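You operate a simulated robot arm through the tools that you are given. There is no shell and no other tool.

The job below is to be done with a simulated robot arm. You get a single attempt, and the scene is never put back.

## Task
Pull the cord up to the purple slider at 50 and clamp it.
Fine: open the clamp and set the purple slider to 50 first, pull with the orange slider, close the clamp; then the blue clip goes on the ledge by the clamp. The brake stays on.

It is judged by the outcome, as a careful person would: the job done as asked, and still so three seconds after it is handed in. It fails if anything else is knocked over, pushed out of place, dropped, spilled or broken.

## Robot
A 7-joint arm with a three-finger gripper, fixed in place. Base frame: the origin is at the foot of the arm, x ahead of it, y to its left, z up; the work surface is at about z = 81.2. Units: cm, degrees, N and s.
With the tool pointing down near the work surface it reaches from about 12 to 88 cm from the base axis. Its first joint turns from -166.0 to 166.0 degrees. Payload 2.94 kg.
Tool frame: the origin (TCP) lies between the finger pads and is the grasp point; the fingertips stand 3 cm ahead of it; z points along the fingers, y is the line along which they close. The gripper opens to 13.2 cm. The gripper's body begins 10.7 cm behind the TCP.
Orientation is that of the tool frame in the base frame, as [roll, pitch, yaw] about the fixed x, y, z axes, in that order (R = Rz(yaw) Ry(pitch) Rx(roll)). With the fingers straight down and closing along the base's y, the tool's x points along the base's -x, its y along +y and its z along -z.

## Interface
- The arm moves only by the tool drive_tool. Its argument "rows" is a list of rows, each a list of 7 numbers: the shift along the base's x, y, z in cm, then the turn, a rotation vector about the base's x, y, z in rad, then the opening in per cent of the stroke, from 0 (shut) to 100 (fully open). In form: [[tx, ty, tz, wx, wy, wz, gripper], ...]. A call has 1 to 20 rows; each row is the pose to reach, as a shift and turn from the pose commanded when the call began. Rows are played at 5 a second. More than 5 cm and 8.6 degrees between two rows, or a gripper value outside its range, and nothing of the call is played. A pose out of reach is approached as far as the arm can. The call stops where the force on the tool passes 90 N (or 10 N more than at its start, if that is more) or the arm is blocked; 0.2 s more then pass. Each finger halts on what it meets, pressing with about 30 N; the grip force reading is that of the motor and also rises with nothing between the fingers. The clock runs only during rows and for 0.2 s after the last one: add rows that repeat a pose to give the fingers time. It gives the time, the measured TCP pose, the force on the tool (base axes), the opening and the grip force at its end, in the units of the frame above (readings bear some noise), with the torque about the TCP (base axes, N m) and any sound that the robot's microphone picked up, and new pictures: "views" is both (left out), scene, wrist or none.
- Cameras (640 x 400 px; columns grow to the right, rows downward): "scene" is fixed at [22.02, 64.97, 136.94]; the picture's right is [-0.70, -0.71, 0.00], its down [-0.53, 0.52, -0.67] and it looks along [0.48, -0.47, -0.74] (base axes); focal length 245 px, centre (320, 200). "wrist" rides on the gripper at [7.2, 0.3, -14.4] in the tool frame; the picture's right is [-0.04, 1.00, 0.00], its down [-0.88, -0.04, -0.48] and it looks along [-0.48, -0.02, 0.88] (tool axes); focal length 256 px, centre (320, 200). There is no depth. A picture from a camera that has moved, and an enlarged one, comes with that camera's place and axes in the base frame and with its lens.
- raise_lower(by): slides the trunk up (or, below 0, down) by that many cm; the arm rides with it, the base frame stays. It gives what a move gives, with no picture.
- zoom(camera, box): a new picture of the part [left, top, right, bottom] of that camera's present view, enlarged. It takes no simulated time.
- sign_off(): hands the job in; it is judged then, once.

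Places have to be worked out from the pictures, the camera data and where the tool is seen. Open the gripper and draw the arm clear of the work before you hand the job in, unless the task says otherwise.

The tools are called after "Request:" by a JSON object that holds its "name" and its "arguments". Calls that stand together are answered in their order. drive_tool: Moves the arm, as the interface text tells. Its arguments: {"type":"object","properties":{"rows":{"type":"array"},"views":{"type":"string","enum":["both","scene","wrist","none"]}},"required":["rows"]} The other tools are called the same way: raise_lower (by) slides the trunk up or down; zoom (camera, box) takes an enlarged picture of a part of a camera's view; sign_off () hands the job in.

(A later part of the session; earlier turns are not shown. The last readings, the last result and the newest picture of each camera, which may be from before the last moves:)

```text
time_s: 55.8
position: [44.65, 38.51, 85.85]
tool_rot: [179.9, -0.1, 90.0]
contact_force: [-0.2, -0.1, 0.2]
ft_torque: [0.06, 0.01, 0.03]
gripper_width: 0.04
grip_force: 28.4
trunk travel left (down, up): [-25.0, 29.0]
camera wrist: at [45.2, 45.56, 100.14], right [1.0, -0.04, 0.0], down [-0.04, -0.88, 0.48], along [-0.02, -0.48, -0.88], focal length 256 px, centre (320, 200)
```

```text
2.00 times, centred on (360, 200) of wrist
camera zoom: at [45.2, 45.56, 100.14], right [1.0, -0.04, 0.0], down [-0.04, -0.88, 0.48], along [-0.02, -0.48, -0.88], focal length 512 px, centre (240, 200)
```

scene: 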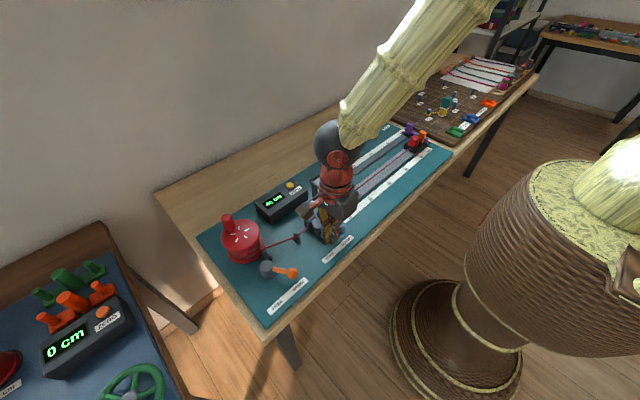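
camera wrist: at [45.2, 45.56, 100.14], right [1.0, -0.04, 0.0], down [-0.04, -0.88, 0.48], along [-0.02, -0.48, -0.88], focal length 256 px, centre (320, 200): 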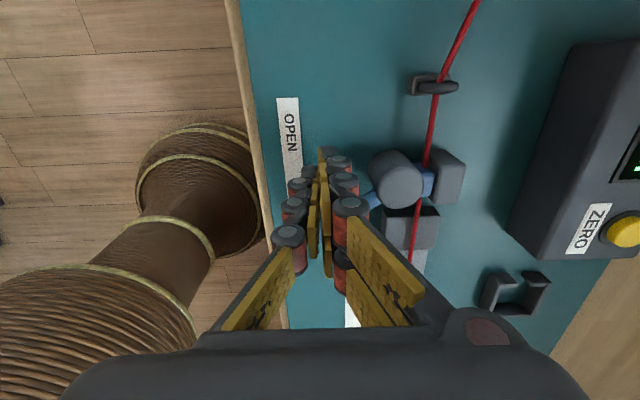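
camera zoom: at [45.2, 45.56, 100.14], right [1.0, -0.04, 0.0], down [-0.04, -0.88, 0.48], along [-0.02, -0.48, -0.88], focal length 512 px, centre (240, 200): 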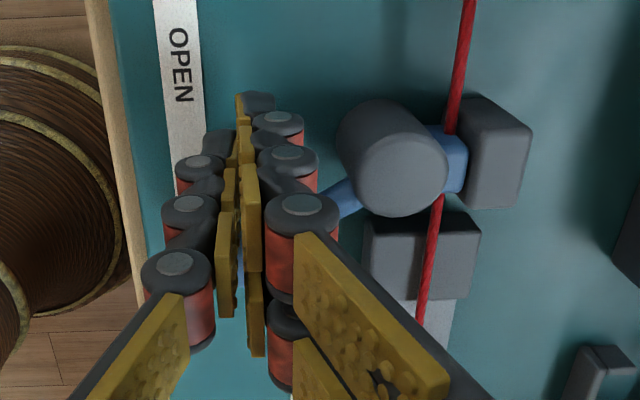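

The knob is back where it stood at the start, at CLAMP, the blue jaw presses the cord against its block, and nothing loads the fingers, so the lever has snapped over. I'll back off and rise for a clear look.

Request:
{"name": "drive_tool", "arguments": {"rows": [[0, 1, 0, 0, 0, 0, 0], [0, 2, 0.5, 0, 0, 0, 0], [0, 2.5, 4, 0, 0, 0, 0], [0, 2.5, 8, 0, 0, 0, 20], [0, 0, 12, 0, 0, 0, 40], [0, 0, 12, 0, 0, 0, 60], [0, 0, 12, 0, 0, 0, 60]]}}

Request:
{"name": "zoom", "arguments": {"camera": "scene", "box": [240, 170, 370, 270]}}

Request:
{"name": "zoom", "arguments": {"camera": "wrist", "box": [240, 60, 480, 260]}}

Request:
{"name": "zoom", "arguments": {"camera": "scene", "box": [410, 130, 440, 160]}}

```text
time_s: 57.4
position: [44.66, 38.42, 97.82]
tool_rot: [179.9, 0.0, 90.0]
contact_force: [0.1, -0.2, -0.2]
ft_torque: [-0.01, 0.03, 0.01]
gripper_width: 6.36
grip_force: 0.0
trunk travel left (down, up): [-25.0, 29.0]
camera wrist: at [45.2, 45.5, 112.17], right [1.0, -0.04, 0.0], down [-0.04, -0.88, 0.48], along [-0.02, -0.48, -0.88], focal length 256 px, centre (320, 200)
```

scene: 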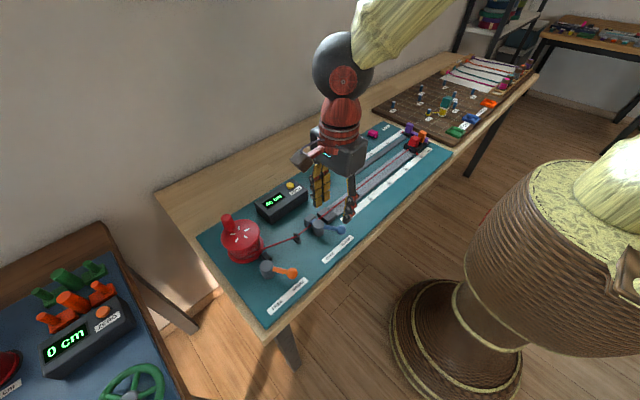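
wrist: 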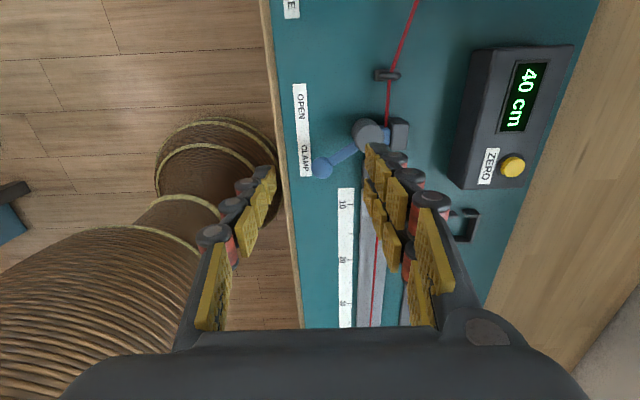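

```text
4.00 times, centred on (305, 220) of scene
camera zoom: at [22.02, 64.97, 136.94], right [-0.7, -0.71, 0.0], down [-0.53, 0.52, -0.67], along [0.48, -0.47, -0.74], focal length 980 px, centre (380, 120)
```

zoom: 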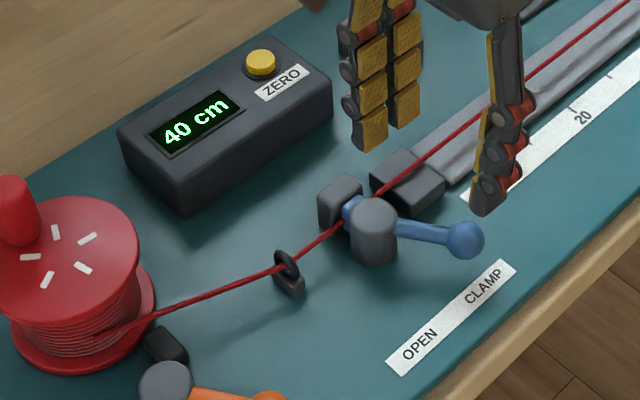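

```text
2.00 times, centred on (360, 160) of wrist
camera zoom: at [45.2, 45.5, 112.17], right [1.0, -0.04, 0.0], down [-0.04, -0.88, 0.48], along [-0.02, -0.48, -0.88], focal length 512 px, centre (240, 280)
```

zoom: 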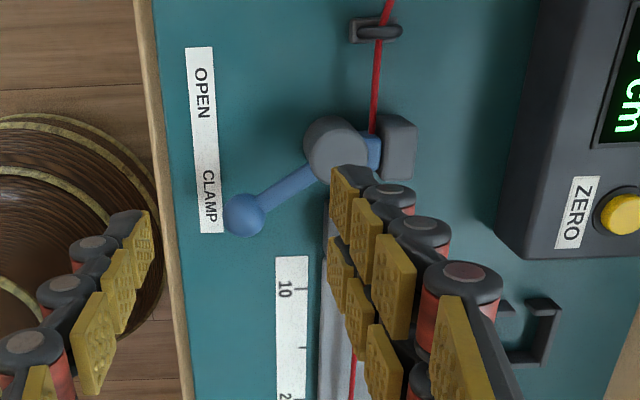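

```text
13.33 times, centred on (425, 145) of scene
camera zoom: at [22.02, 64.97, 136.94], right [-0.7, -0.71, 0.0], down [-0.53, 0.52, -0.67], along [0.48, -0.47, -0.74], focal length 3268 px, centre (-1080, 933)
```

zoom: 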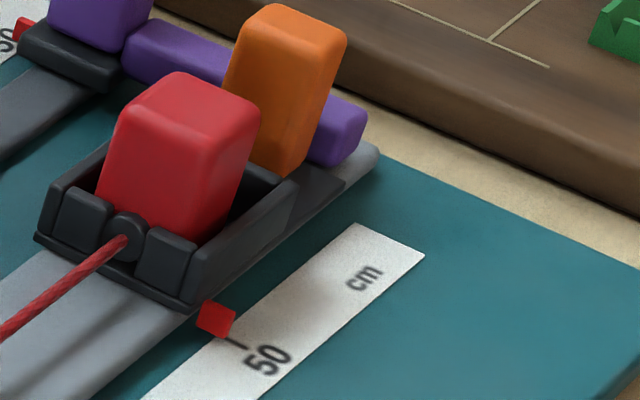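

The clamp is closed with the lever on CLAMP, and the carriage hasn't moved since clamping. Now I'll study the blue clip, and the ledge block next to the clamp that the cord runs over.

Request:
{"name": "zoom", "arguments": {"camera": "scene", "box": [300, 190, 350, 230]}}

Request:
{"name": "zoom", "arguments": {"camera": "scene", "box": [335, 120, 385, 160]}}

```text
10.00 times, centred on (325, 210) of scene
camera zoom: at [22.02, 64.97, 136.94], right [-0.7, -0.71, 0.0], down [-0.53, 0.52, -0.67], along [0.48, -0.47, -0.74], focal length 2451 px, centre (270, 100)
```

zoom: 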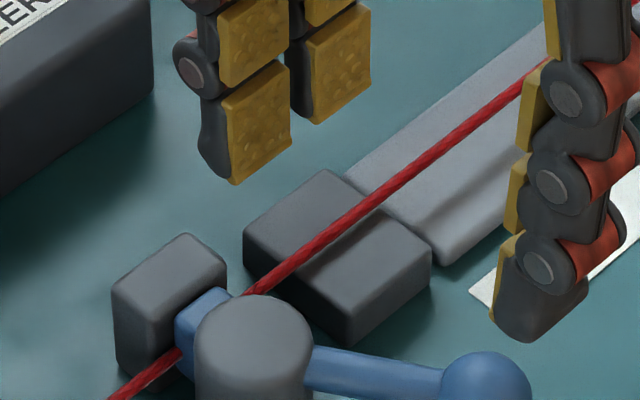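

```text
10.00 times, centred on (360, 140) of scene
camera zoom: at [22.02, 64.97, 136.94], right [-0.7, -0.71, 0.0], down [-0.53, 0.52, -0.67], along [0.48, -0.47, -0.74], focal length 2451 px, centre (-80, 800)
```

zoom: 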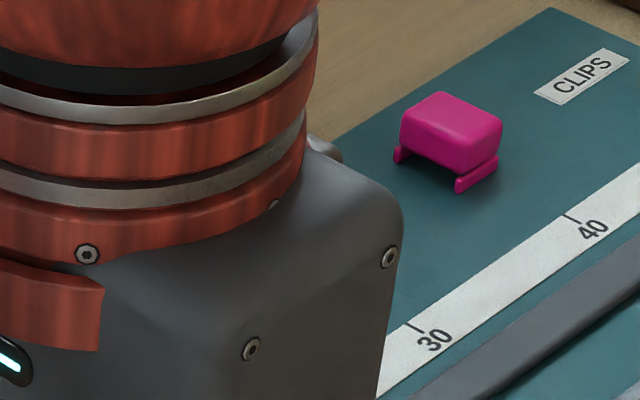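

The cord runs just above the flat grey ledge block (about 4.2 × 3.4 cm, centred near (52, 32.8)), and each clip is a bridge whose two runners point along y. So the blue clip can straddle the cord without being turned, gripped on its x faces. I'll fly over to the blue clip at about (68.4, -2).

Request:
{"name": "drive_tool", "arguments": {"rows": [[1.5, -2, 0.5, 0, 0, 0, 60], [3.5, -5, 1, 0, 0, 0, 60], [5.5, -8.5, 1, 0, 0, 0, 60], [7.5, -12, 1, 0, 0, 0, 60], [9.5, -15.5, 1, 0, 0, 0, 60], [11.5, -19, 1, 0, 0, 0, 60], [13.5, -22.5, 1, 0, 0, 0, 55], [15.5, -26, 1, 0, 0, 0, 50], [17.5, -29.5, 1, 0, 0, 0, 45], [19.5, -33, 1, 0, 0, 0, 40], [21.5, -36.5, 0.5, 0, 0, 0, 40], [23, -39.5, 0, 0, 0, 0, 40], [23.5, -40.5, 0, 0, 0, 0, 40], [23.5, -40.5, 0, 0, 0, 0, 40]]}}

Request:
{"name": "zoom", "arguments": {"camera": "wrist", "box": [240, 60, 400, 200]}}

Request:
{"name": "zoom", "arguments": {"camera": "scene", "box": [330, 110, 400, 170]}}

```text
time_s: 60.4
position: [68.06, -2.19, 97.68]
tool_rot: [-179.9, 0.0, 90.0]
contact_force: [0.2, -0.5, 0.1]
ft_torque: [0.0, -0.03, 0.03]
gripper_width: 5.28
grip_force: 0.0
trunk travel left (down, up): [-25.0, 29.0]
camera wrist: at [68.6, 4.98, 112.03], right [1.0, -0.04, 0.0], down [-0.04, -0.88, 0.48], along [-0.02, -0.48, -0.88], focal length 256 px, centre (320, 200)
```

scene: 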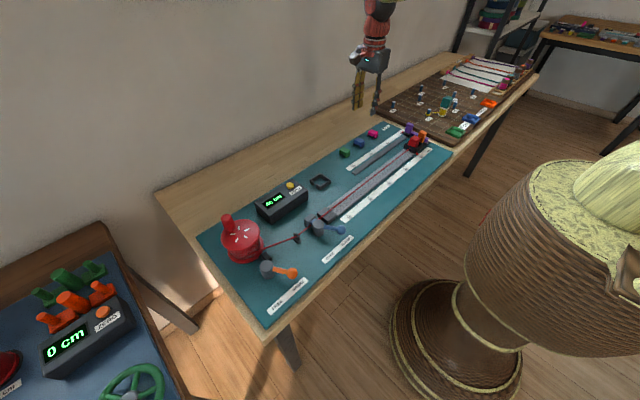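
wrist: 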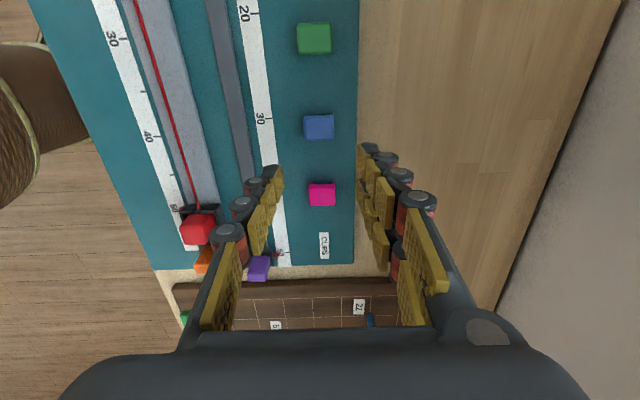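

```text
2.86 times, centred on (320, 130) of wrist
camera zoom: at [68.6, 4.98, 112.03], right [1.0, -0.04, 0.0], down [-0.04, -0.88, 0.48], along [-0.02, -0.48, -0.88], focal length 731 px, centre (320, 400)
```

zoom: 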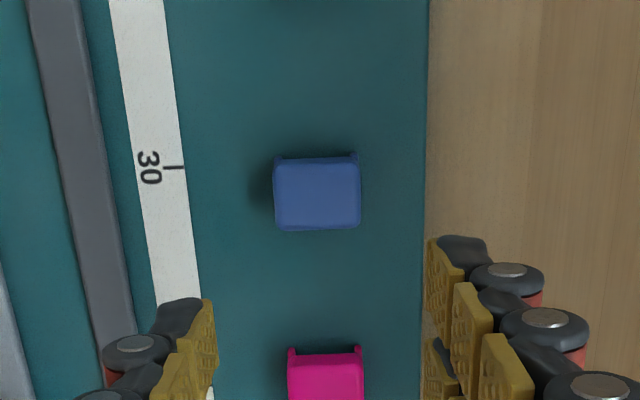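

```text
6.67 times, centred on (365, 140) of scene
camera zoom: at [22.02, 64.97, 136.94], right [-0.7, -0.71, 0.0], down [-0.53, 0.52, -0.67], along [0.48, -0.47, -0.74], focal length 1634 px, centre (20, 600)
```

zoom: 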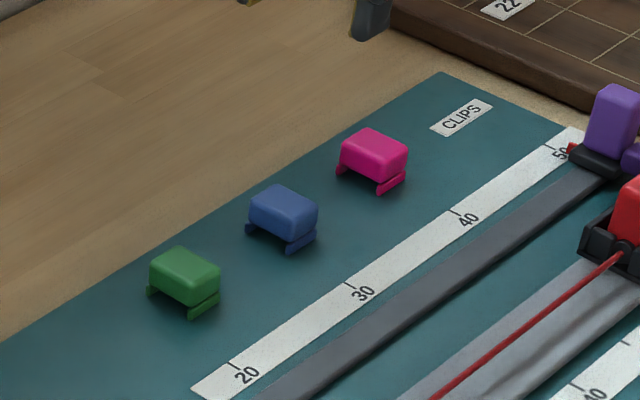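

The blue clip is about 3.4 cm across x, centred near (68.25, -1.9). I'll zoom in further to judge its height and runners before gripping.

Request:
{"name": "zoom", "arguments": {"camera": "wrist", "box": [290, 100, 350, 150]}}

Request:
{"name": "zoom", "arguments": {"camera": "scene", "box": [345, 125, 375, 155]}}

```text
8.00 times, centred on (320, 125) of wrist
camera zoom: at [68.6, 4.98, 112.03], right [1.0, -0.04, 0.0], down [-0.04, -0.88, 0.48], along [-0.02, -0.48, -0.88], focal length 2048 px, centre (320, 800)
```

zoom: 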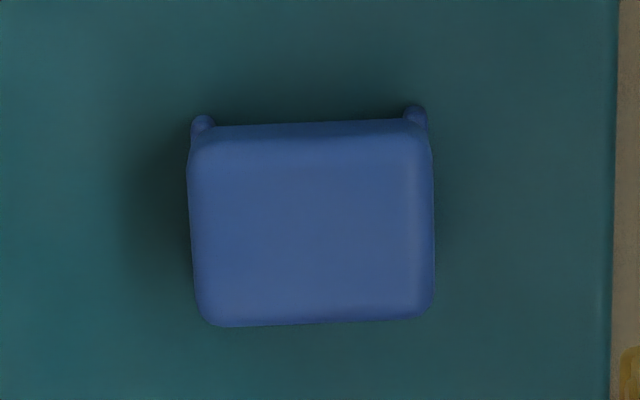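

```text
13.33 times, centred on (360, 140) of scene
camera zoom: at [22.02, 64.97, 136.94], right [-0.7, -0.71, 0.0], down [-0.53, 0.52, -0.67], along [0.48, -0.47, -0.74], focal length 3268 px, centre (-213, 1000)
```

zoom: 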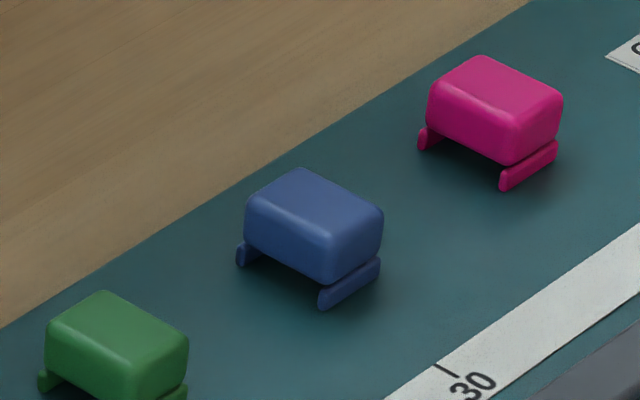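

The clip body is about 3.4 × 2.4 cm, standing on 0.9 cm runners, and its top is near z = 83.4. I'll descend with the fingers open on its x sides and check alignment before the last bit.

Request:
{"name": "drive_tool", "arguments": {"rows": [[0.1, 0.3, -2, 0, 0, 0, 45], [0.15, 0.5, -5, 0, 0, 0, 45], [0.15, 0.5, -7.5, 0, 0, 0, 45], [0.15, 0.5, -9, 0, 0, 0, 45], [0.15, 0.5, -9.5, 0, 0, 0, 45], [0.15, 0.5, -9.5, 0, 0, 0, 45]]}}

Request:
{"name": "zoom", "arguments": {"camera": "wrist", "box": [230, 100, 410, 220]}}

Request:
{"name": "zoom", "arguments": {"camera": "scene", "box": [330, 110, 390, 160]}}

```text
time_s: 61.8
position: [68.39, -1.48, 88.23]
tool_rot: [179.9, 0.0, 90.0]
contact_force: [-0.1, 0.2, 0.2]
ft_torque: [-0.01, -0.01, 0.01]
gripper_width: 5.94
grip_force: 0.0
trunk travel left (down, up): [-25.0, 29.0]
camera wrist: at [68.86, 5.59, 102.61], right [1.0, -0.04, 0.0], down [-0.04, -0.88, 0.48], along [-0.02, -0.48, -0.88], focal length 256 px, centre (320, 200)
```

scene: 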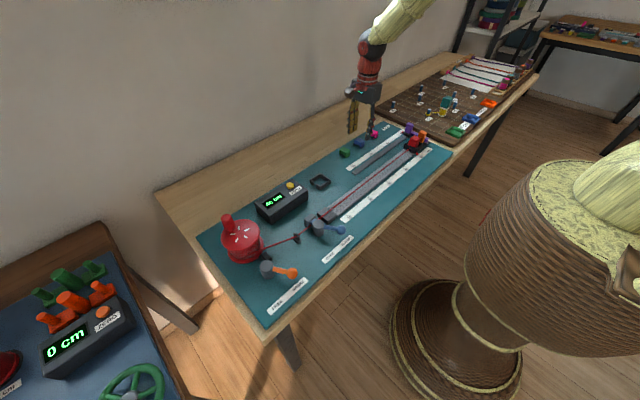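
wrist: 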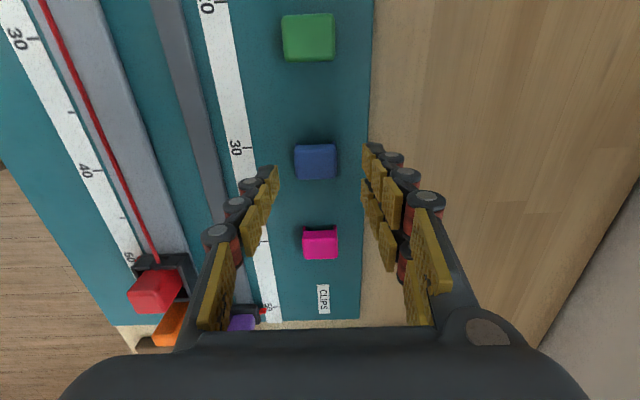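

```text
3.33 times, centred on (320, 160) of wrist
camera zoom: at [68.86, 5.59, 102.61], right [1.0, -0.04, 0.0], down [-0.04, -0.88, 0.48], along [-0.02, -0.48, -0.88], focal length 853 px, centre (320, 333)
```

zoom: 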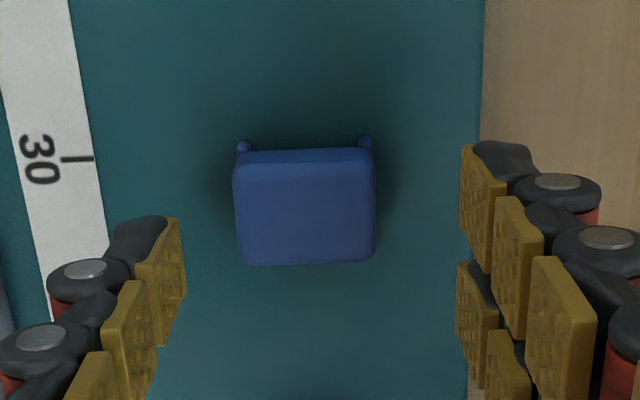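

```text
8.00 times, centred on (360, 135) of scene
camera zoom: at [22.02, 64.97, 136.94], right [-0.7, -0.71, 0.0], down [-0.53, 0.52, -0.67], along [0.48, -0.47, -0.74], focal length 1961 px, centre (0, 720)
```

zoom: 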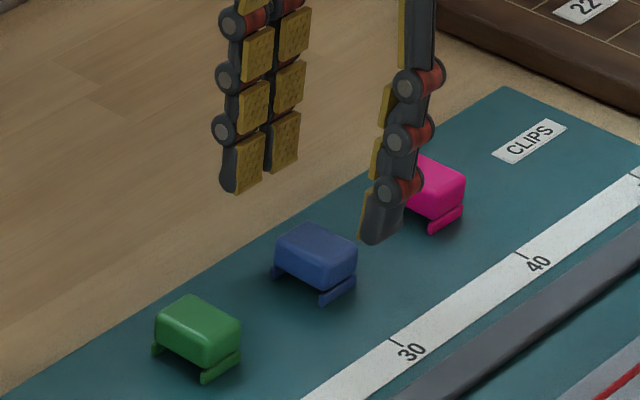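

The clip is centred between the fingers at (68.2, -1.7). I'll lower so the tips sit about 0.7 cm above the board, then close gently on the body.

Request:
{"name": "drive_tool", "arguments": {"rows": [[-0.15, -0.2, -1, 0, 0, 0, 45], [-0.15, -0.2, -2, 0, 0, 0, 45], [-0.15, -0.2, -2.8, 0, 0, 0, 45], [-0.15, -0.2, -3.2, 0, 0, 0, 45], [-0.15, -0.2, -3.2, 0, 0, 0, 35], [-0.15, -0.2, -3.2, 0, 0, 0, 25], [-0.15, -0.2, -3.2, 0, 0, 0, 18], [-0.15, -0.2, -3.2, 0, 0, 0, 18], [-0.15, -0.2, -3.2, 0, 0, 0, 18]]}}

Request:
{"name": "zoom", "arguments": {"camera": "wrist", "box": [250, 100, 390, 220]}}

Request:
{"name": "zoom", "arguments": {"camera": "scene", "box": [330, 110, 390, 160]}}

```text
time_s: 63.8
position: [68.37, -1.91, 84.98]
tool_rot: [179.9, 0.0, 90.0]
contact_force: [-0.1, -0.1, 0.5]
ft_torque: [-0.01, -0.04, 0.03]
gripper_width: 3.21
grip_force: 29.8
trunk travel left (down, up): [-25.0, 29.0]
camera wrist: at [68.75, 5.27, 99.37], right [1.0, -0.04, 0.0], down [-0.04, -0.88, 0.48], along [-0.02, -0.48, -0.88], focal length 256 px, centre (320, 200)
```

scene: 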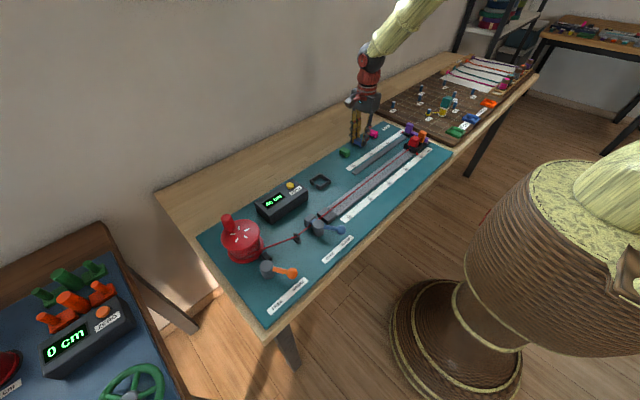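
wrist: 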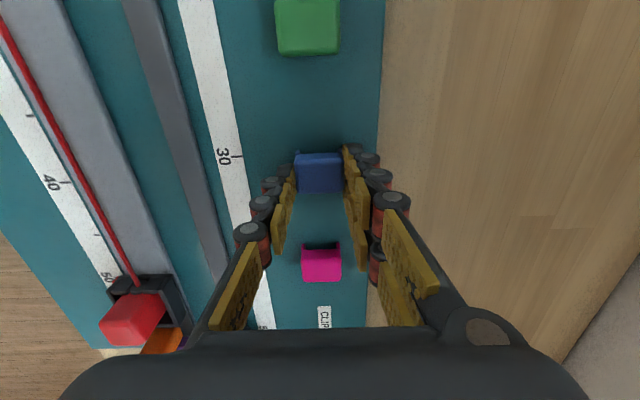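

```text
3.33 times, centred on (320, 160) of wrist
camera zoom: at [68.75, 5.27, 99.37], right [1.0, -0.04, 0.0], down [-0.04, -0.88, 0.48], along [-0.02, -0.48, -0.88], focal length 853 px, centre (320, 333)
```

zoom: 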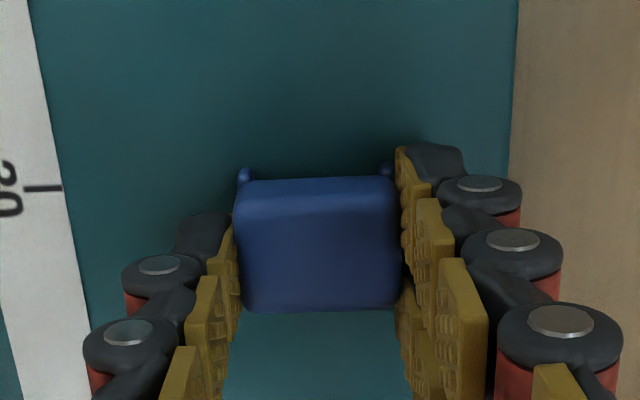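

```text
8.00 times, centred on (360, 135) of scene
camera zoom: at [22.02, 64.97, 136.94], right [-0.7, -0.71, 0.0], down [-0.53, 0.52, -0.67], along [0.48, -0.47, -0.74], focal length 1961 px, centre (0, 720)
```

zoom: 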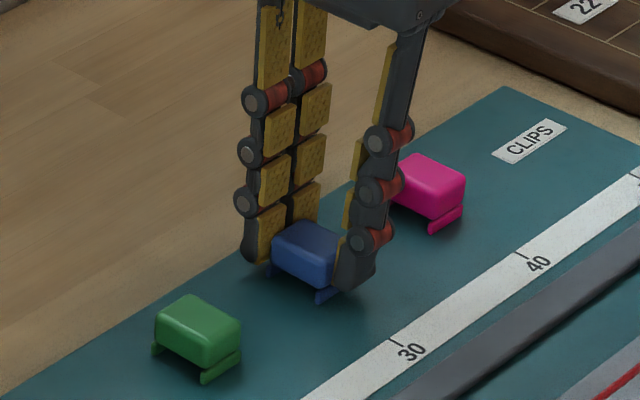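

The gripper stopped at 3.21 cm on the clip, so it's held. I'll lift it slowly and check that it comes along before carrying it.

Request:
{"name": "drive_tool", "arguments": {"rows": [[0, 0, 0.5, 0, 0, 0, 18], [0, 0, 1.5, 0, 0, 0, 18], [0, 0, 3, 0, 0, 0, 18], [0, 0, 5, 0, 0, 0, 18], [0, 0, 7.5, 0, 0, 0, 18], [0, 0, 10, 0, 0, 0, 18], [0, 0, 10, 0, 0, 0, 18]]}}

Request:
{"name": "zoom", "arguments": {"camera": "scene", "box": [330, 80, 400, 160]}}

```text
time_s: 65.4
position: [68.24, -1.91, 95.08]
tool_rot: [180.0, -0.1, 90.0]
contact_force: [0.9, -0.6, 0.0]
ft_torque: [0.03, -0.01, 0.01]
gripper_width: 3.23
grip_force: 30.1
trunk travel left (down, up): [-25.0, 29.0]
camera wrist: at [68.78, 5.25, 109.44], right [1.0, -0.04, 0.0], down [-0.04, -0.88, 0.48], along [-0.02, -0.48, -0.88], focal length 256 px, centre (320, 200)
```

scene: 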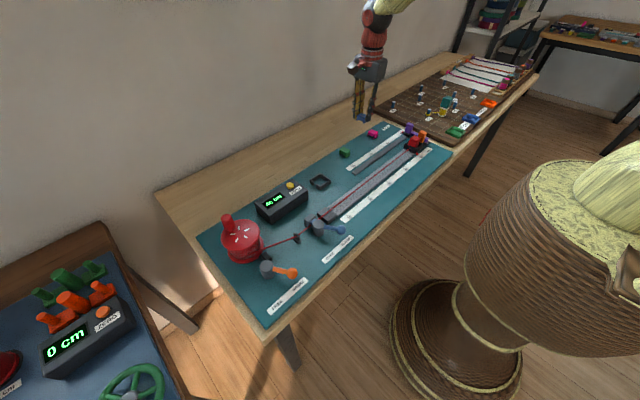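
wrist: 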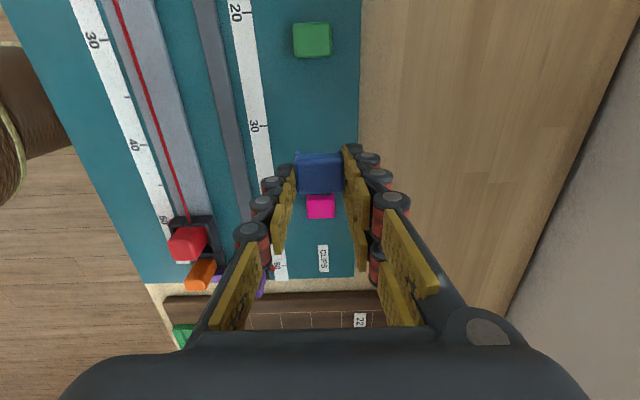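

```text
5.00 times, centred on (365, 120) of scene
camera zoom: at [22.02, 64.97, 136.94], right [-0.7, -0.71, 0.0], down [-0.53, 0.52, -0.67], along [0.48, -0.47, -0.74], focal length 1226 px, centre (95, 600)
```

zoom: 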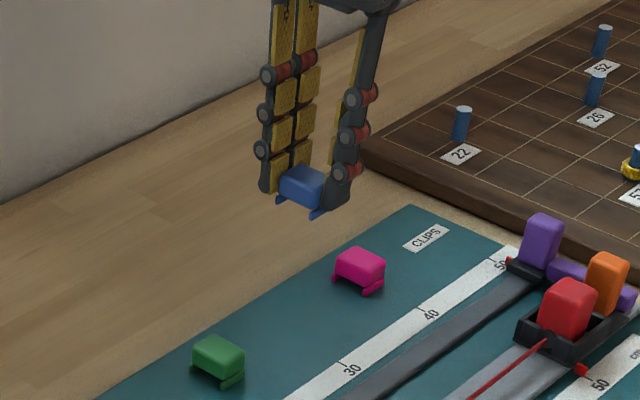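

The clip hangs level in the grip. I'll carry it smoothly at this height to above the ledge, about (52.0, 32.7).

Request:
{"name": "drive_tool", "arguments": {"rows": [[-1, 1.5, 0, 0, 0, 0, 18], [-2.5, 4, 0, 0, 0, 0, 18], [-4, 7, 0, 0, 0, 0, 18], [-5.5, 10, 0, 0, 0, 0, 18], [-7, 13, 0, 0, 0, 0, 18], [-8.5, 16, 0, 0, 0, 0, 18], [-10, 19, 0, 0, 0, 0, 18], [-11.5, 22, 0, 0, 0, 0, 18], [-13, 25, 0, 0, 0, 0, 18], [-14.2, 28, 0, 0, 0, 0, 18], [-15.2, 31, 0, 0, 0, 0, 18], [-16, 33.5, 0, 0, 0, 0, 18], [-16.3, 34.6, 0, 0, 0, 0, 18], [-16.3, 34.6, 0, 0, 0, 0, 18], [-16.3, 34.6, 0, 0, 0, 0, 18]]}}

Request:
{"name": "zoom", "arguments": {"camera": "wrist", "box": [240, 60, 400, 220]}}

Request:
{"name": "zoom", "arguments": {"camera": "scene", "box": [270, 160, 370, 250]}}

```text
time_s: 68.6
position: [51.94, 32.8, 95.16]
tool_rot: [-180.0, 0.0, 89.9]
contact_force: [-0.2, -0.2, -1.0]
ft_torque: [0.02, 0.01, 0.01]
gripper_width: 3.24
grip_force: 30.4
trunk travel left (down, up): [-25.0, 29.0]
camera wrist: at [52.48, 40.02, 109.56], right [1.0, -0.04, 0.0], down [-0.04, -0.88, 0.48], along [-0.02, -0.48, -0.88], focal length 256 px, centre (320, 200)
```

scene: 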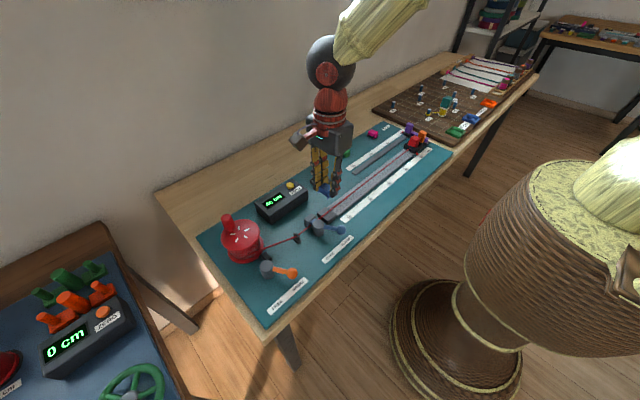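
wrist: 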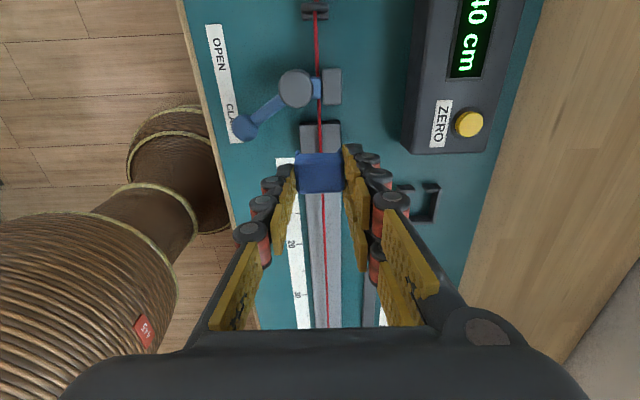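

```text
2.50 times, centred on (320, 140) of wrist
camera zoom: at [52.48, 40.02, 109.56], right [1.0, -0.04, 0.0], down [-0.04, -0.88, 0.48], along [-0.02, -0.48, -0.88], focal length 640 px, centre (320, 350)
```

zoom: 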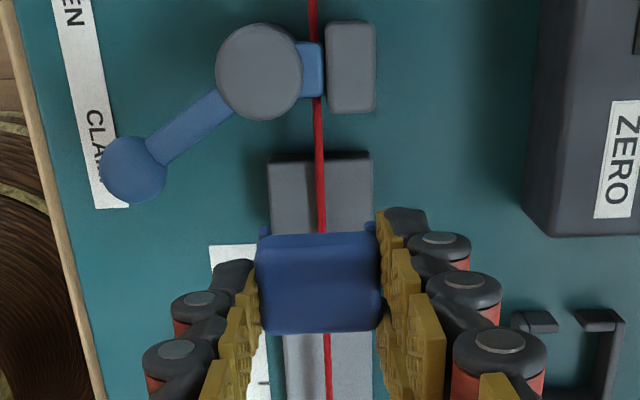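

```text
4.44 times, centred on (320, 205) of scene
camera zoom: at [22.02, 64.97, 136.94], right [-0.7, -0.71, 0.0], down [-0.53, 0.52, -0.67], along [0.48, -0.47, -0.74], focal length 1090 px, centre (320, 178)
```

zoom: 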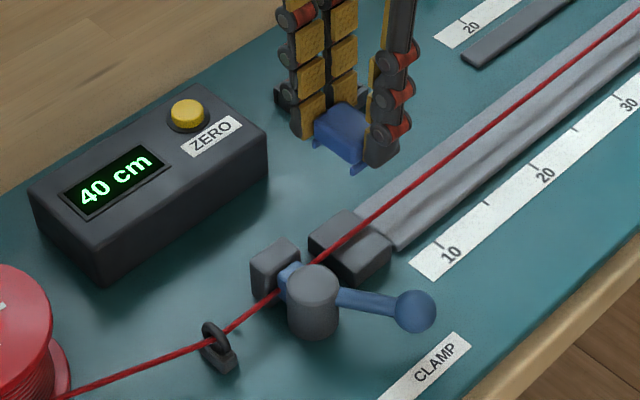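

The clip is aligned with the ledge and cord in x (both about 52.2), with the ledge's middle at y ≈ 32.7. I'll shift 0.2 cm back in y, descend to just above the ledge, and look.

Request:
{"name": "drive_tool", "arguments": {"rows": [[0.05, -0.1, -1.5, 0, 0, 0, 18], [0.05, -0.2, -3.5, 0, 0, 0, 18], [0.05, -0.2, -5, 0, 0, 0, 18], [0.05, -0.2, -6.2, 0, 0, 0, 18], [0.05, -0.2, -6.8, 0, 0, 0, 18], [0.05, -0.2, -6.8, 0, 0, 0, 18]]}}

Request:
{"name": "zoom", "arguments": {"camera": "wrist", "box": [250, 60, 390, 200]}}

Request:
{"name": "zoom", "arguments": {"camera": "scene", "box": [295, 170, 365, 235]}}

```text
time_s: 70.0
position: [51.98, 32.62, 88.29]
tool_rot: [-180.0, 0.0, 90.0]
contact_force: [0.0, -0.9, 0.6]
ft_torque: [-0.02, -0.01, 0.02]
gripper_width: 3.24
grip_force: 30.1
trunk travel left (down, up): [-25.0, 29.0]
camera wrist: at [52.47, 39.82, 102.68], right [1.0, -0.04, 0.0], down [-0.04, -0.88, 0.48], along [-0.02, -0.48, -0.88], focal length 256 px, centre (320, 200)
```

scene: 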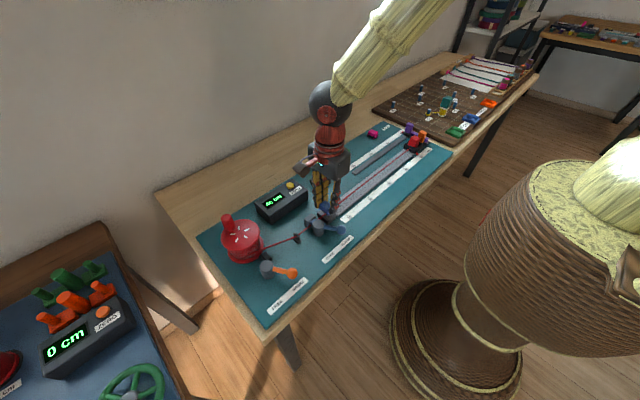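
wrist: 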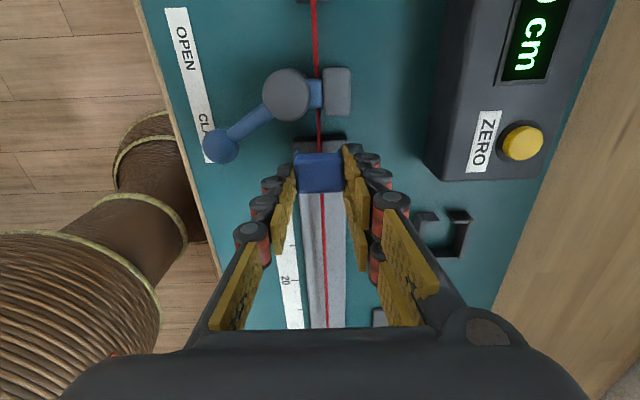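

```text
2.86 times, centred on (320, 130) of wrist
camera zoom: at [52.47, 39.82, 102.68], right [1.0, -0.04, 0.0], down [-0.04, -0.88, 0.48], along [-0.02, -0.48, -0.88], focal length 731 px, centre (320, 400)
```

zoom: 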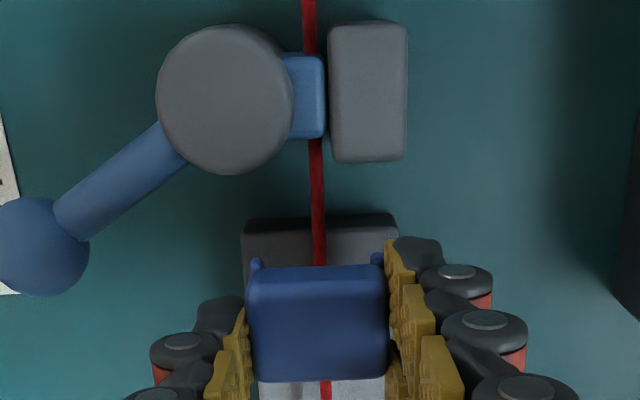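

```text
6.15 times, centred on (330, 202) of scene
camera zoom: at [22.02, 64.97, 136.94], right [-0.7, -0.71, 0.0], down [-0.53, 0.52, -0.67], along [0.48, -0.47, -0.74], focal length 1508 px, centre (258, 185)
```

zoom: 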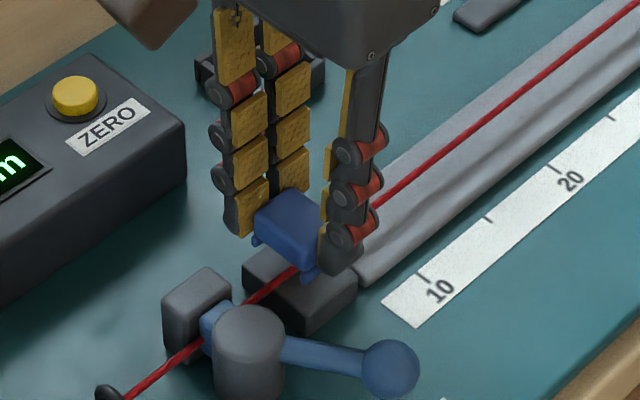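

The clip's runners straddle the cord and sit inside the ledge's outline on all sides. I'll lower it 1.2 cm slowly and watch the force.

Request:
{"name": "drive_tool", "arguments": {"rows": [[0, 0, -0.3, 0, 0, 0, 18], [0, 0, -0.6, 0, 0, 0, 18], [0, 0, -0.9, 0, 0, 0, 18], [0, 0, -1.1, 0, 0, 0, 18], [0, 0, -1.2, 0, 0, 0, 18]], "views": "wrist"}}

Request:
{"name": "zoom", "arguments": {"camera": "scene", "box": [305, 185, 355, 230]}}

Request:
{"name": "zoom", "arguments": {"camera": "wrist", "box": [270, 100, 370, 200]}}

```text
time_s: 71.2
position: [51.88, 32.49, 87.05]
tool_rot: [180.0, 0.0, 90.0]
contact_force: [-0.1, -0.1, -0.4]
ft_torque: [-0.01, 0.0, -0.01]
gripper_width: 3.26
grip_force: 30.5
trunk travel left (down, up): [-25.0, 29.0]
camera wrist: at [52.4, 39.74, 101.38], right [1.0, -0.04, 0.0], down [-0.04, -0.88, 0.48], along [-0.02, -0.48, -0.88], focal length 256 px, centre (320, 200)
```

wrist: 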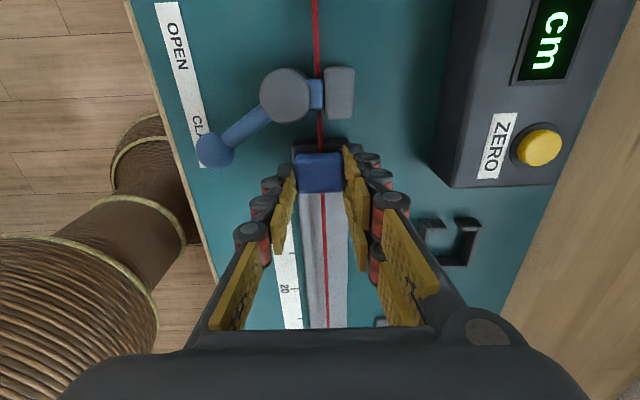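

```text
8.89 times, centred on (330, 208) of scene
camera zoom: at [22.02, 64.97, 136.94], right [-0.7, -0.71, 0.0], down [-0.53, 0.52, -0.67], along [0.48, -0.47, -0.74], focal length 2179 px, centre (231, 133)
```

zoom: 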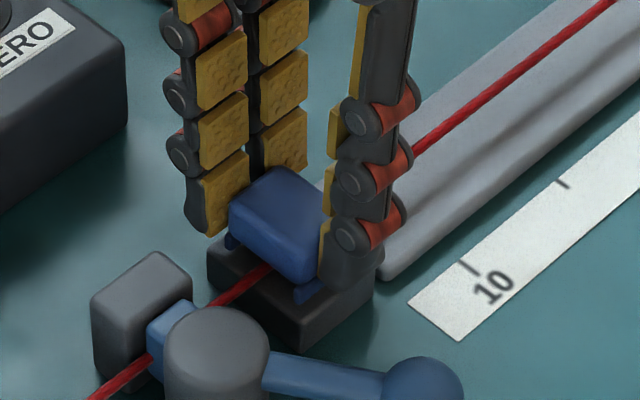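

```text
4.00 times, centred on (320, 150) of wrist
camera zoom: at [52.4, 39.74, 101.38], right [1.0, -0.04, 0.0], down [-0.04, -0.88, 0.48], along [-0.02, -0.48, -0.88], focal length 1024 px, centre (320, 400)
```

zoom: 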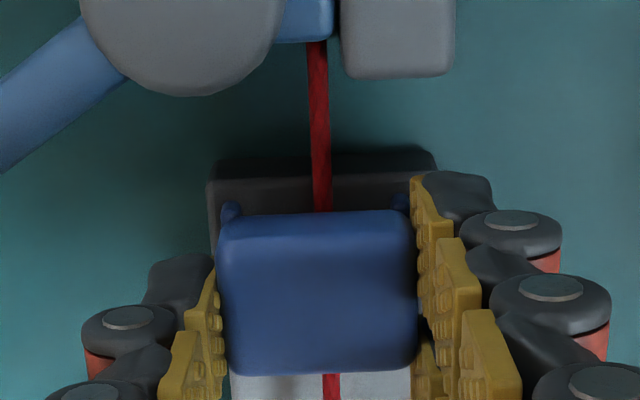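

No contact yet, and the cord passes between the runners. I'll keep lowering in small steps until the force shows the ledge.

Request:
{"name": "drive_tool", "arguments": {"rows": [[0, 0, -0.1, 0, 0, 0, 18], [0, 0, -0.2, 0, 0, 0, 18], [0, 0, -0.3, 0, 0, 0, 18], [0, 0, -0.3, 0, 0, 0, 18]], "views": "none"}}

Request:
{"name": "zoom", "arguments": {"camera": "scene", "box": [305, 185, 355, 230]}}

```text
time_s: 72.2
position: [51.83, 32.69, 86.7]
tool_rot: [-180.0, 0.0, 89.9]
contact_force: [-0.5, -0.1, 1.1]
ft_torque: [0.01, -0.04, 0.03]
gripper_width: 3.27
grip_force: 30.1
trunk travel left (down, up): [-25.0, 29.0]
```

```text
8.89 times, centred on (330, 208) of scene
camera zoom: at [22.02, 64.97, 136.94], right [-0.7, -0.71, 0.0], down [-0.53, 0.52, -0.67], along [0.48, -0.47, -0.74], focal length 2179 px, centre (231, 133)
```

zoom: 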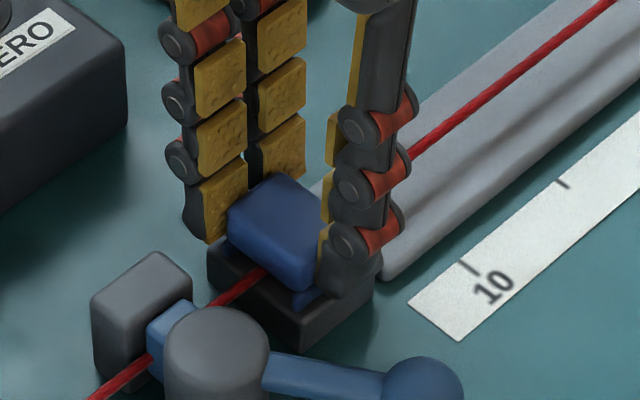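

Force is barely changed and the runners look almost down. I'll go another 0.2 cm in tiny steps.

Request:
{"name": "drive_tool", "arguments": {"rows": [[0, 0, -0.07, 0, 0, 0, 18], [0, 0, -0.14, 0, 0, 0, 18], [0, 0, -0.2, 0, 0, 0, 18], [0, 0, -0.2, 0, 0, 0, 18]], "views": "wrist"}}

Request:
{"name": "zoom", "arguments": {"camera": "scene", "box": [305, 185, 355, 230]}}

Request:
{"name": "zoom", "arguments": {"camera": "wrist", "box": [270, 100, 370, 200]}}

```text
time_s: 73.2
position: [51.95, 32.68, 86.71]
tool_rot: [180.0, 0.1, 90.1]
contact_force: [-4.3, -0.1, 12.5]
ft_torque: [0.0, 0.11, 0.02]
gripper_width: 3.23
grip_force: 30.1
trunk travel left (down, up): [-25.0, 29.0]
camera wrist: at [52.45, 39.79, 101.04], right [1.0, -0.04, 0.0], down [-0.04, -0.88, 0.47], along [-0.02, -0.47, -0.88], focal length 256 px, centre (320, 200)
```

wrist: 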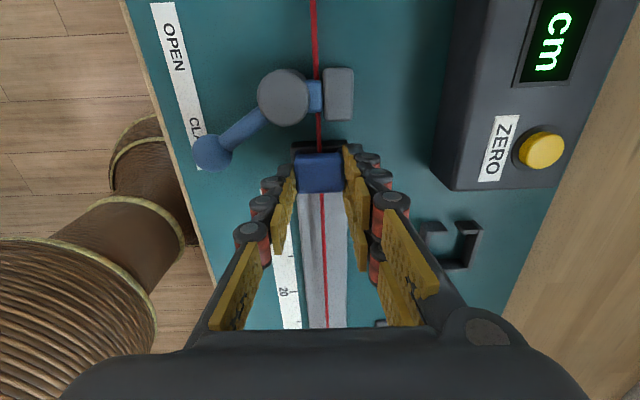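

```text
8.89 times, centred on (330, 208) of scene
camera zoom: at [22.02, 64.97, 136.94], right [-0.7, -0.71, 0.0], down [-0.53, 0.52, -0.67], along [0.48, -0.47, -0.74], focal length 2179 px, centre (231, 133)
```

zoom: 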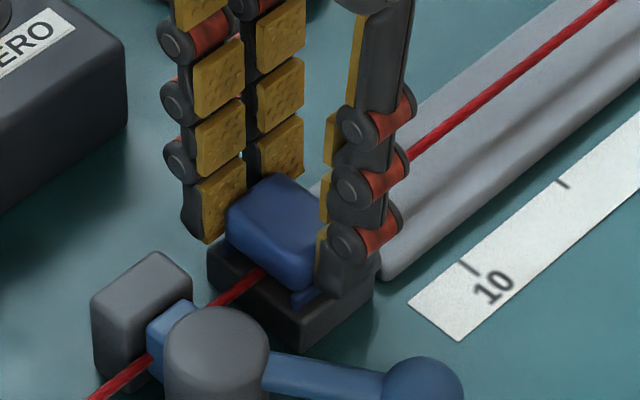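

```text
4.00 times, centred on (320, 150) of wrist
camera zoom: at [52.45, 39.79, 101.04], right [1.0, -0.04, 0.0], down [-0.04, -0.88, 0.47], along [-0.02, -0.47, -0.88], focal length 1024 px, centre (320, 400)
```

zoom: 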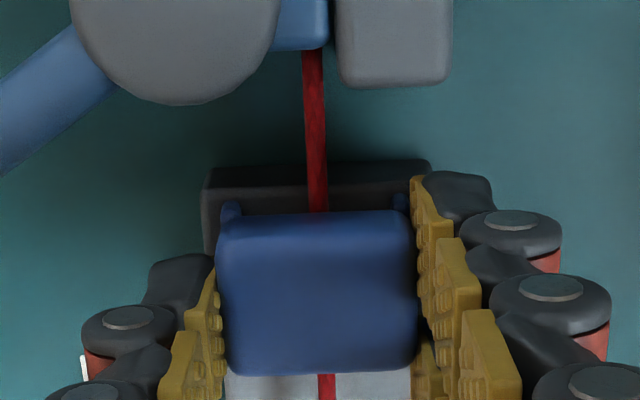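

There's 12.5 N of upward force at the expected height, so the clip is resting on the ledge. I'll relieve the press slightly, open a little, and rise straight up.

Request:
{"name": "drive_tool", "arguments": {"rows": [[0, 0, 0.1, 0, 0, 0, 18], [0, 0, 0.12, 0, 0, 0, 24], [0, 0, 0.12, 0, 0, 0, 30], [0, 0, 0.12, 0, 0, 0, 35], [0, 0, 0.12, 0, 0, 0, 35], [0, 0, 0.6, 0, 0, 0, 35], [0, 0, 1.5, 0, 0, 0, 35], [0, 0, 3, 0, 0, 0, 35], [0, 0, 5.5, 0, 0, 0, 35], [0, 0, 8.5, 0, 0, 0, 35], [0, 0, 11, 0, 0, 0, 35], [0, 0, 11, 0, 0, 0, 35]]}}

Request:
{"name": "zoom", "arguments": {"camera": "scene", "box": [290, 180, 360, 240]}}

Request:
{"name": "zoom", "arguments": {"camera": "wrist", "box": [250, 50, 390, 190]}}

Request:
{"name": "zoom", "arguments": {"camera": "scene", "box": [410, 130, 440, 160]}}

```text
time_s: 75.8
position: [51.97, 32.52, 97.61]
tool_rot: [-179.9, 0.0, 90.0]
contact_force: [-0.1, 0.0, -0.5]
ft_torque: [-0.03, -0.04, 0.0]
gripper_width: 4.65
grip_force: 0.0
trunk travel left (down, up): [-25.0, 29.0]
camera wrist: at [52.45, 39.78, 111.99], right [1.0, -0.04, 0.0], down [-0.04, -0.88, 0.48], along [-0.02, -0.48, -0.88], focal length 256 px, centre (320, 200)
```

scene: 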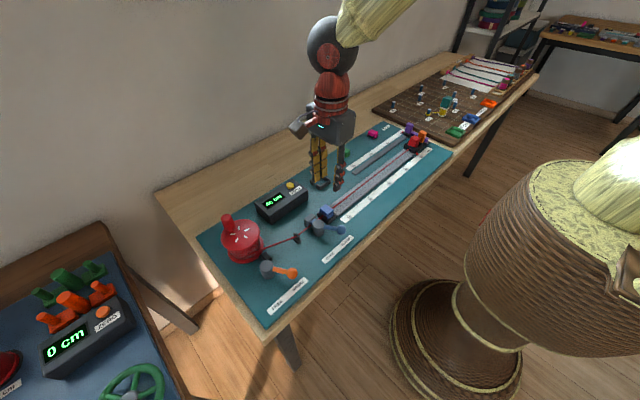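
wrist: 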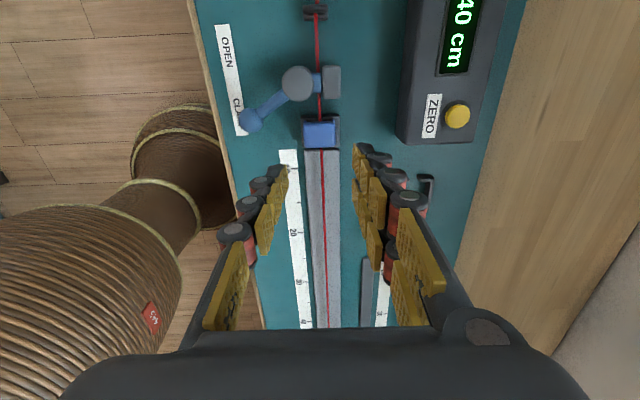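

```text
6.67 times, centred on (325, 210) of scene
camera zoom: at [22.02, 64.97, 136.94], right [-0.7, -0.71, 0.0], down [-0.53, 0.52, -0.67], along [0.48, -0.47, -0.74], focal length 1634 px, centre (287, 133)
```

zoom: 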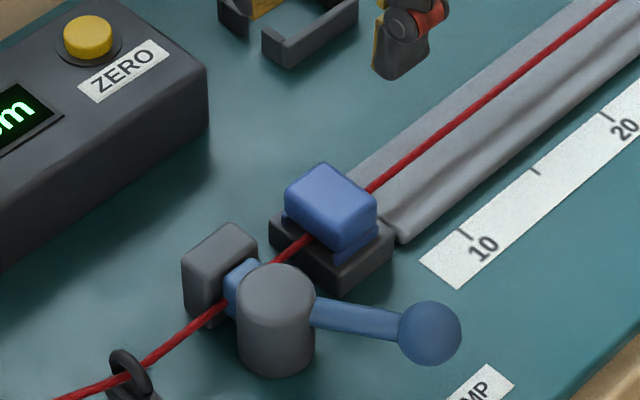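

```text
2.86 times, centred on (320, 120) of wrist
camera zoom: at [52.45, 39.78, 111.99], right [1.0, -0.04, 0.0], down [-0.04, -0.88, 0.48], along [-0.02, -0.48, -0.88], focal length 731 px, centre (320, 429)
```

zoom: 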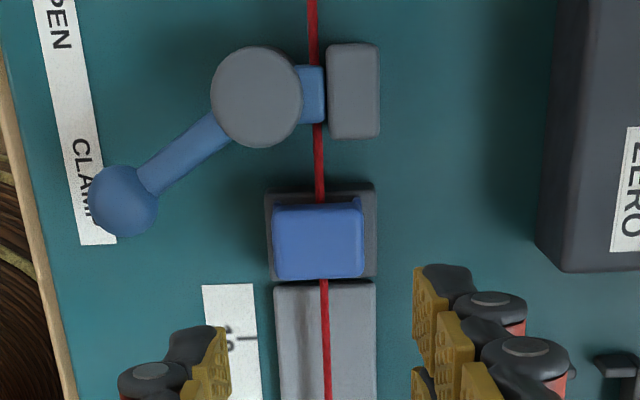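

```text
13.33 times, centred on (425, 145) of scene
camera zoom: at [22.02, 64.97, 136.94], right [-0.7, -0.71, 0.0], down [-0.53, 0.52, -0.67], along [0.48, -0.47, -0.74], focal length 3268 px, centre (-1080, 933)
```

zoom: 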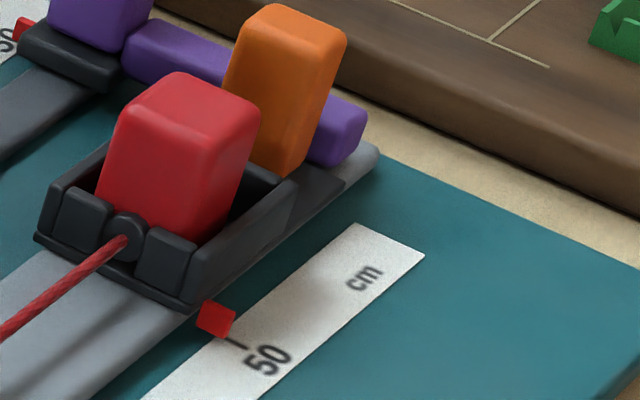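

The blue clip is on the ledge, straddling the cord, and the clamp is still closed. I'll zoom in closer to make sure it sits flat, and check the brake, counter and sliders.

Request:
{"name": "zoom", "arguments": {"camera": "scene", "box": [312, 195, 342, 225]}}

Request:
{"name": "zoom", "arguments": {"camera": "wrist", "box": [295, 105, 345, 155]}}

Request:
{"name": "zoom", "arguments": {"camera": "scene", "box": [210, 180, 330, 320]}}

```text
13.33 times, centred on (327, 210) of scene
camera zoom: at [22.02, 64.97, 136.94], right [-0.7, -0.71, 0.0], down [-0.53, 0.52, -0.67], along [0.48, -0.47, -0.74], focal length 3268 px, centre (227, 67)
```

zoom: 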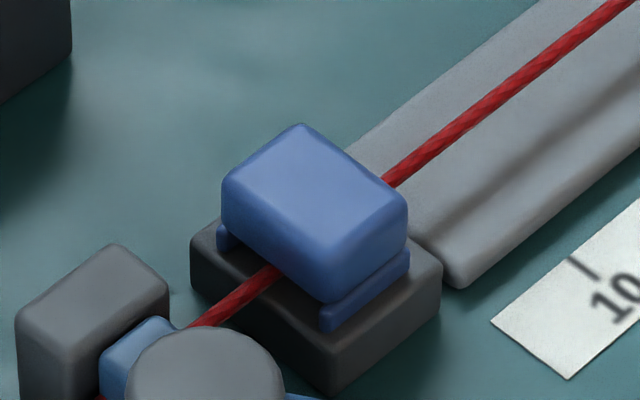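

```text
8.00 times, centred on (320, 130) of wrist
camera zoom: at [52.45, 39.78, 111.99], right [1.0, -0.04, 0.0], down [-0.04, -0.88, 0.48], along [-0.02, -0.48, -0.88], focal length 2048 px, centre (320, 760)
```

zoom: 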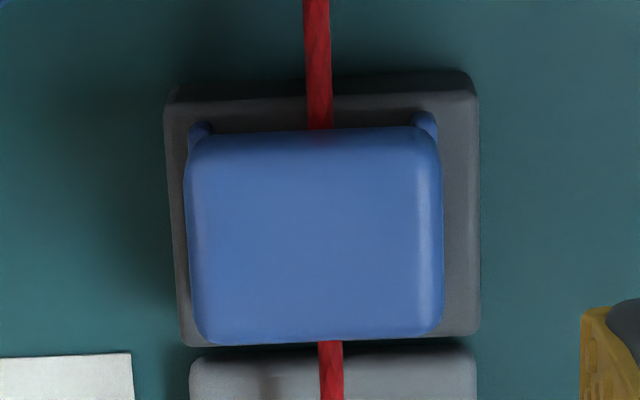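

```text
2.86 times, centred on (270, 250) of scene
camera zoom: at [22.02, 64.97, 136.94], right [-0.7, -0.71, 0.0], down [-0.53, 0.52, -0.67], along [0.48, -0.47, -0.74], focal length 700 px, centre (463, 57)
```

zoom: 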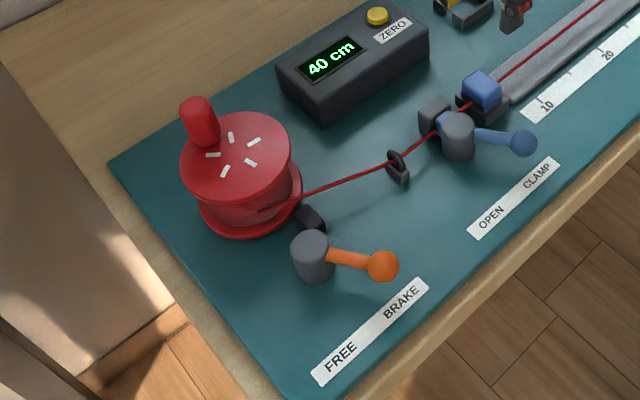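

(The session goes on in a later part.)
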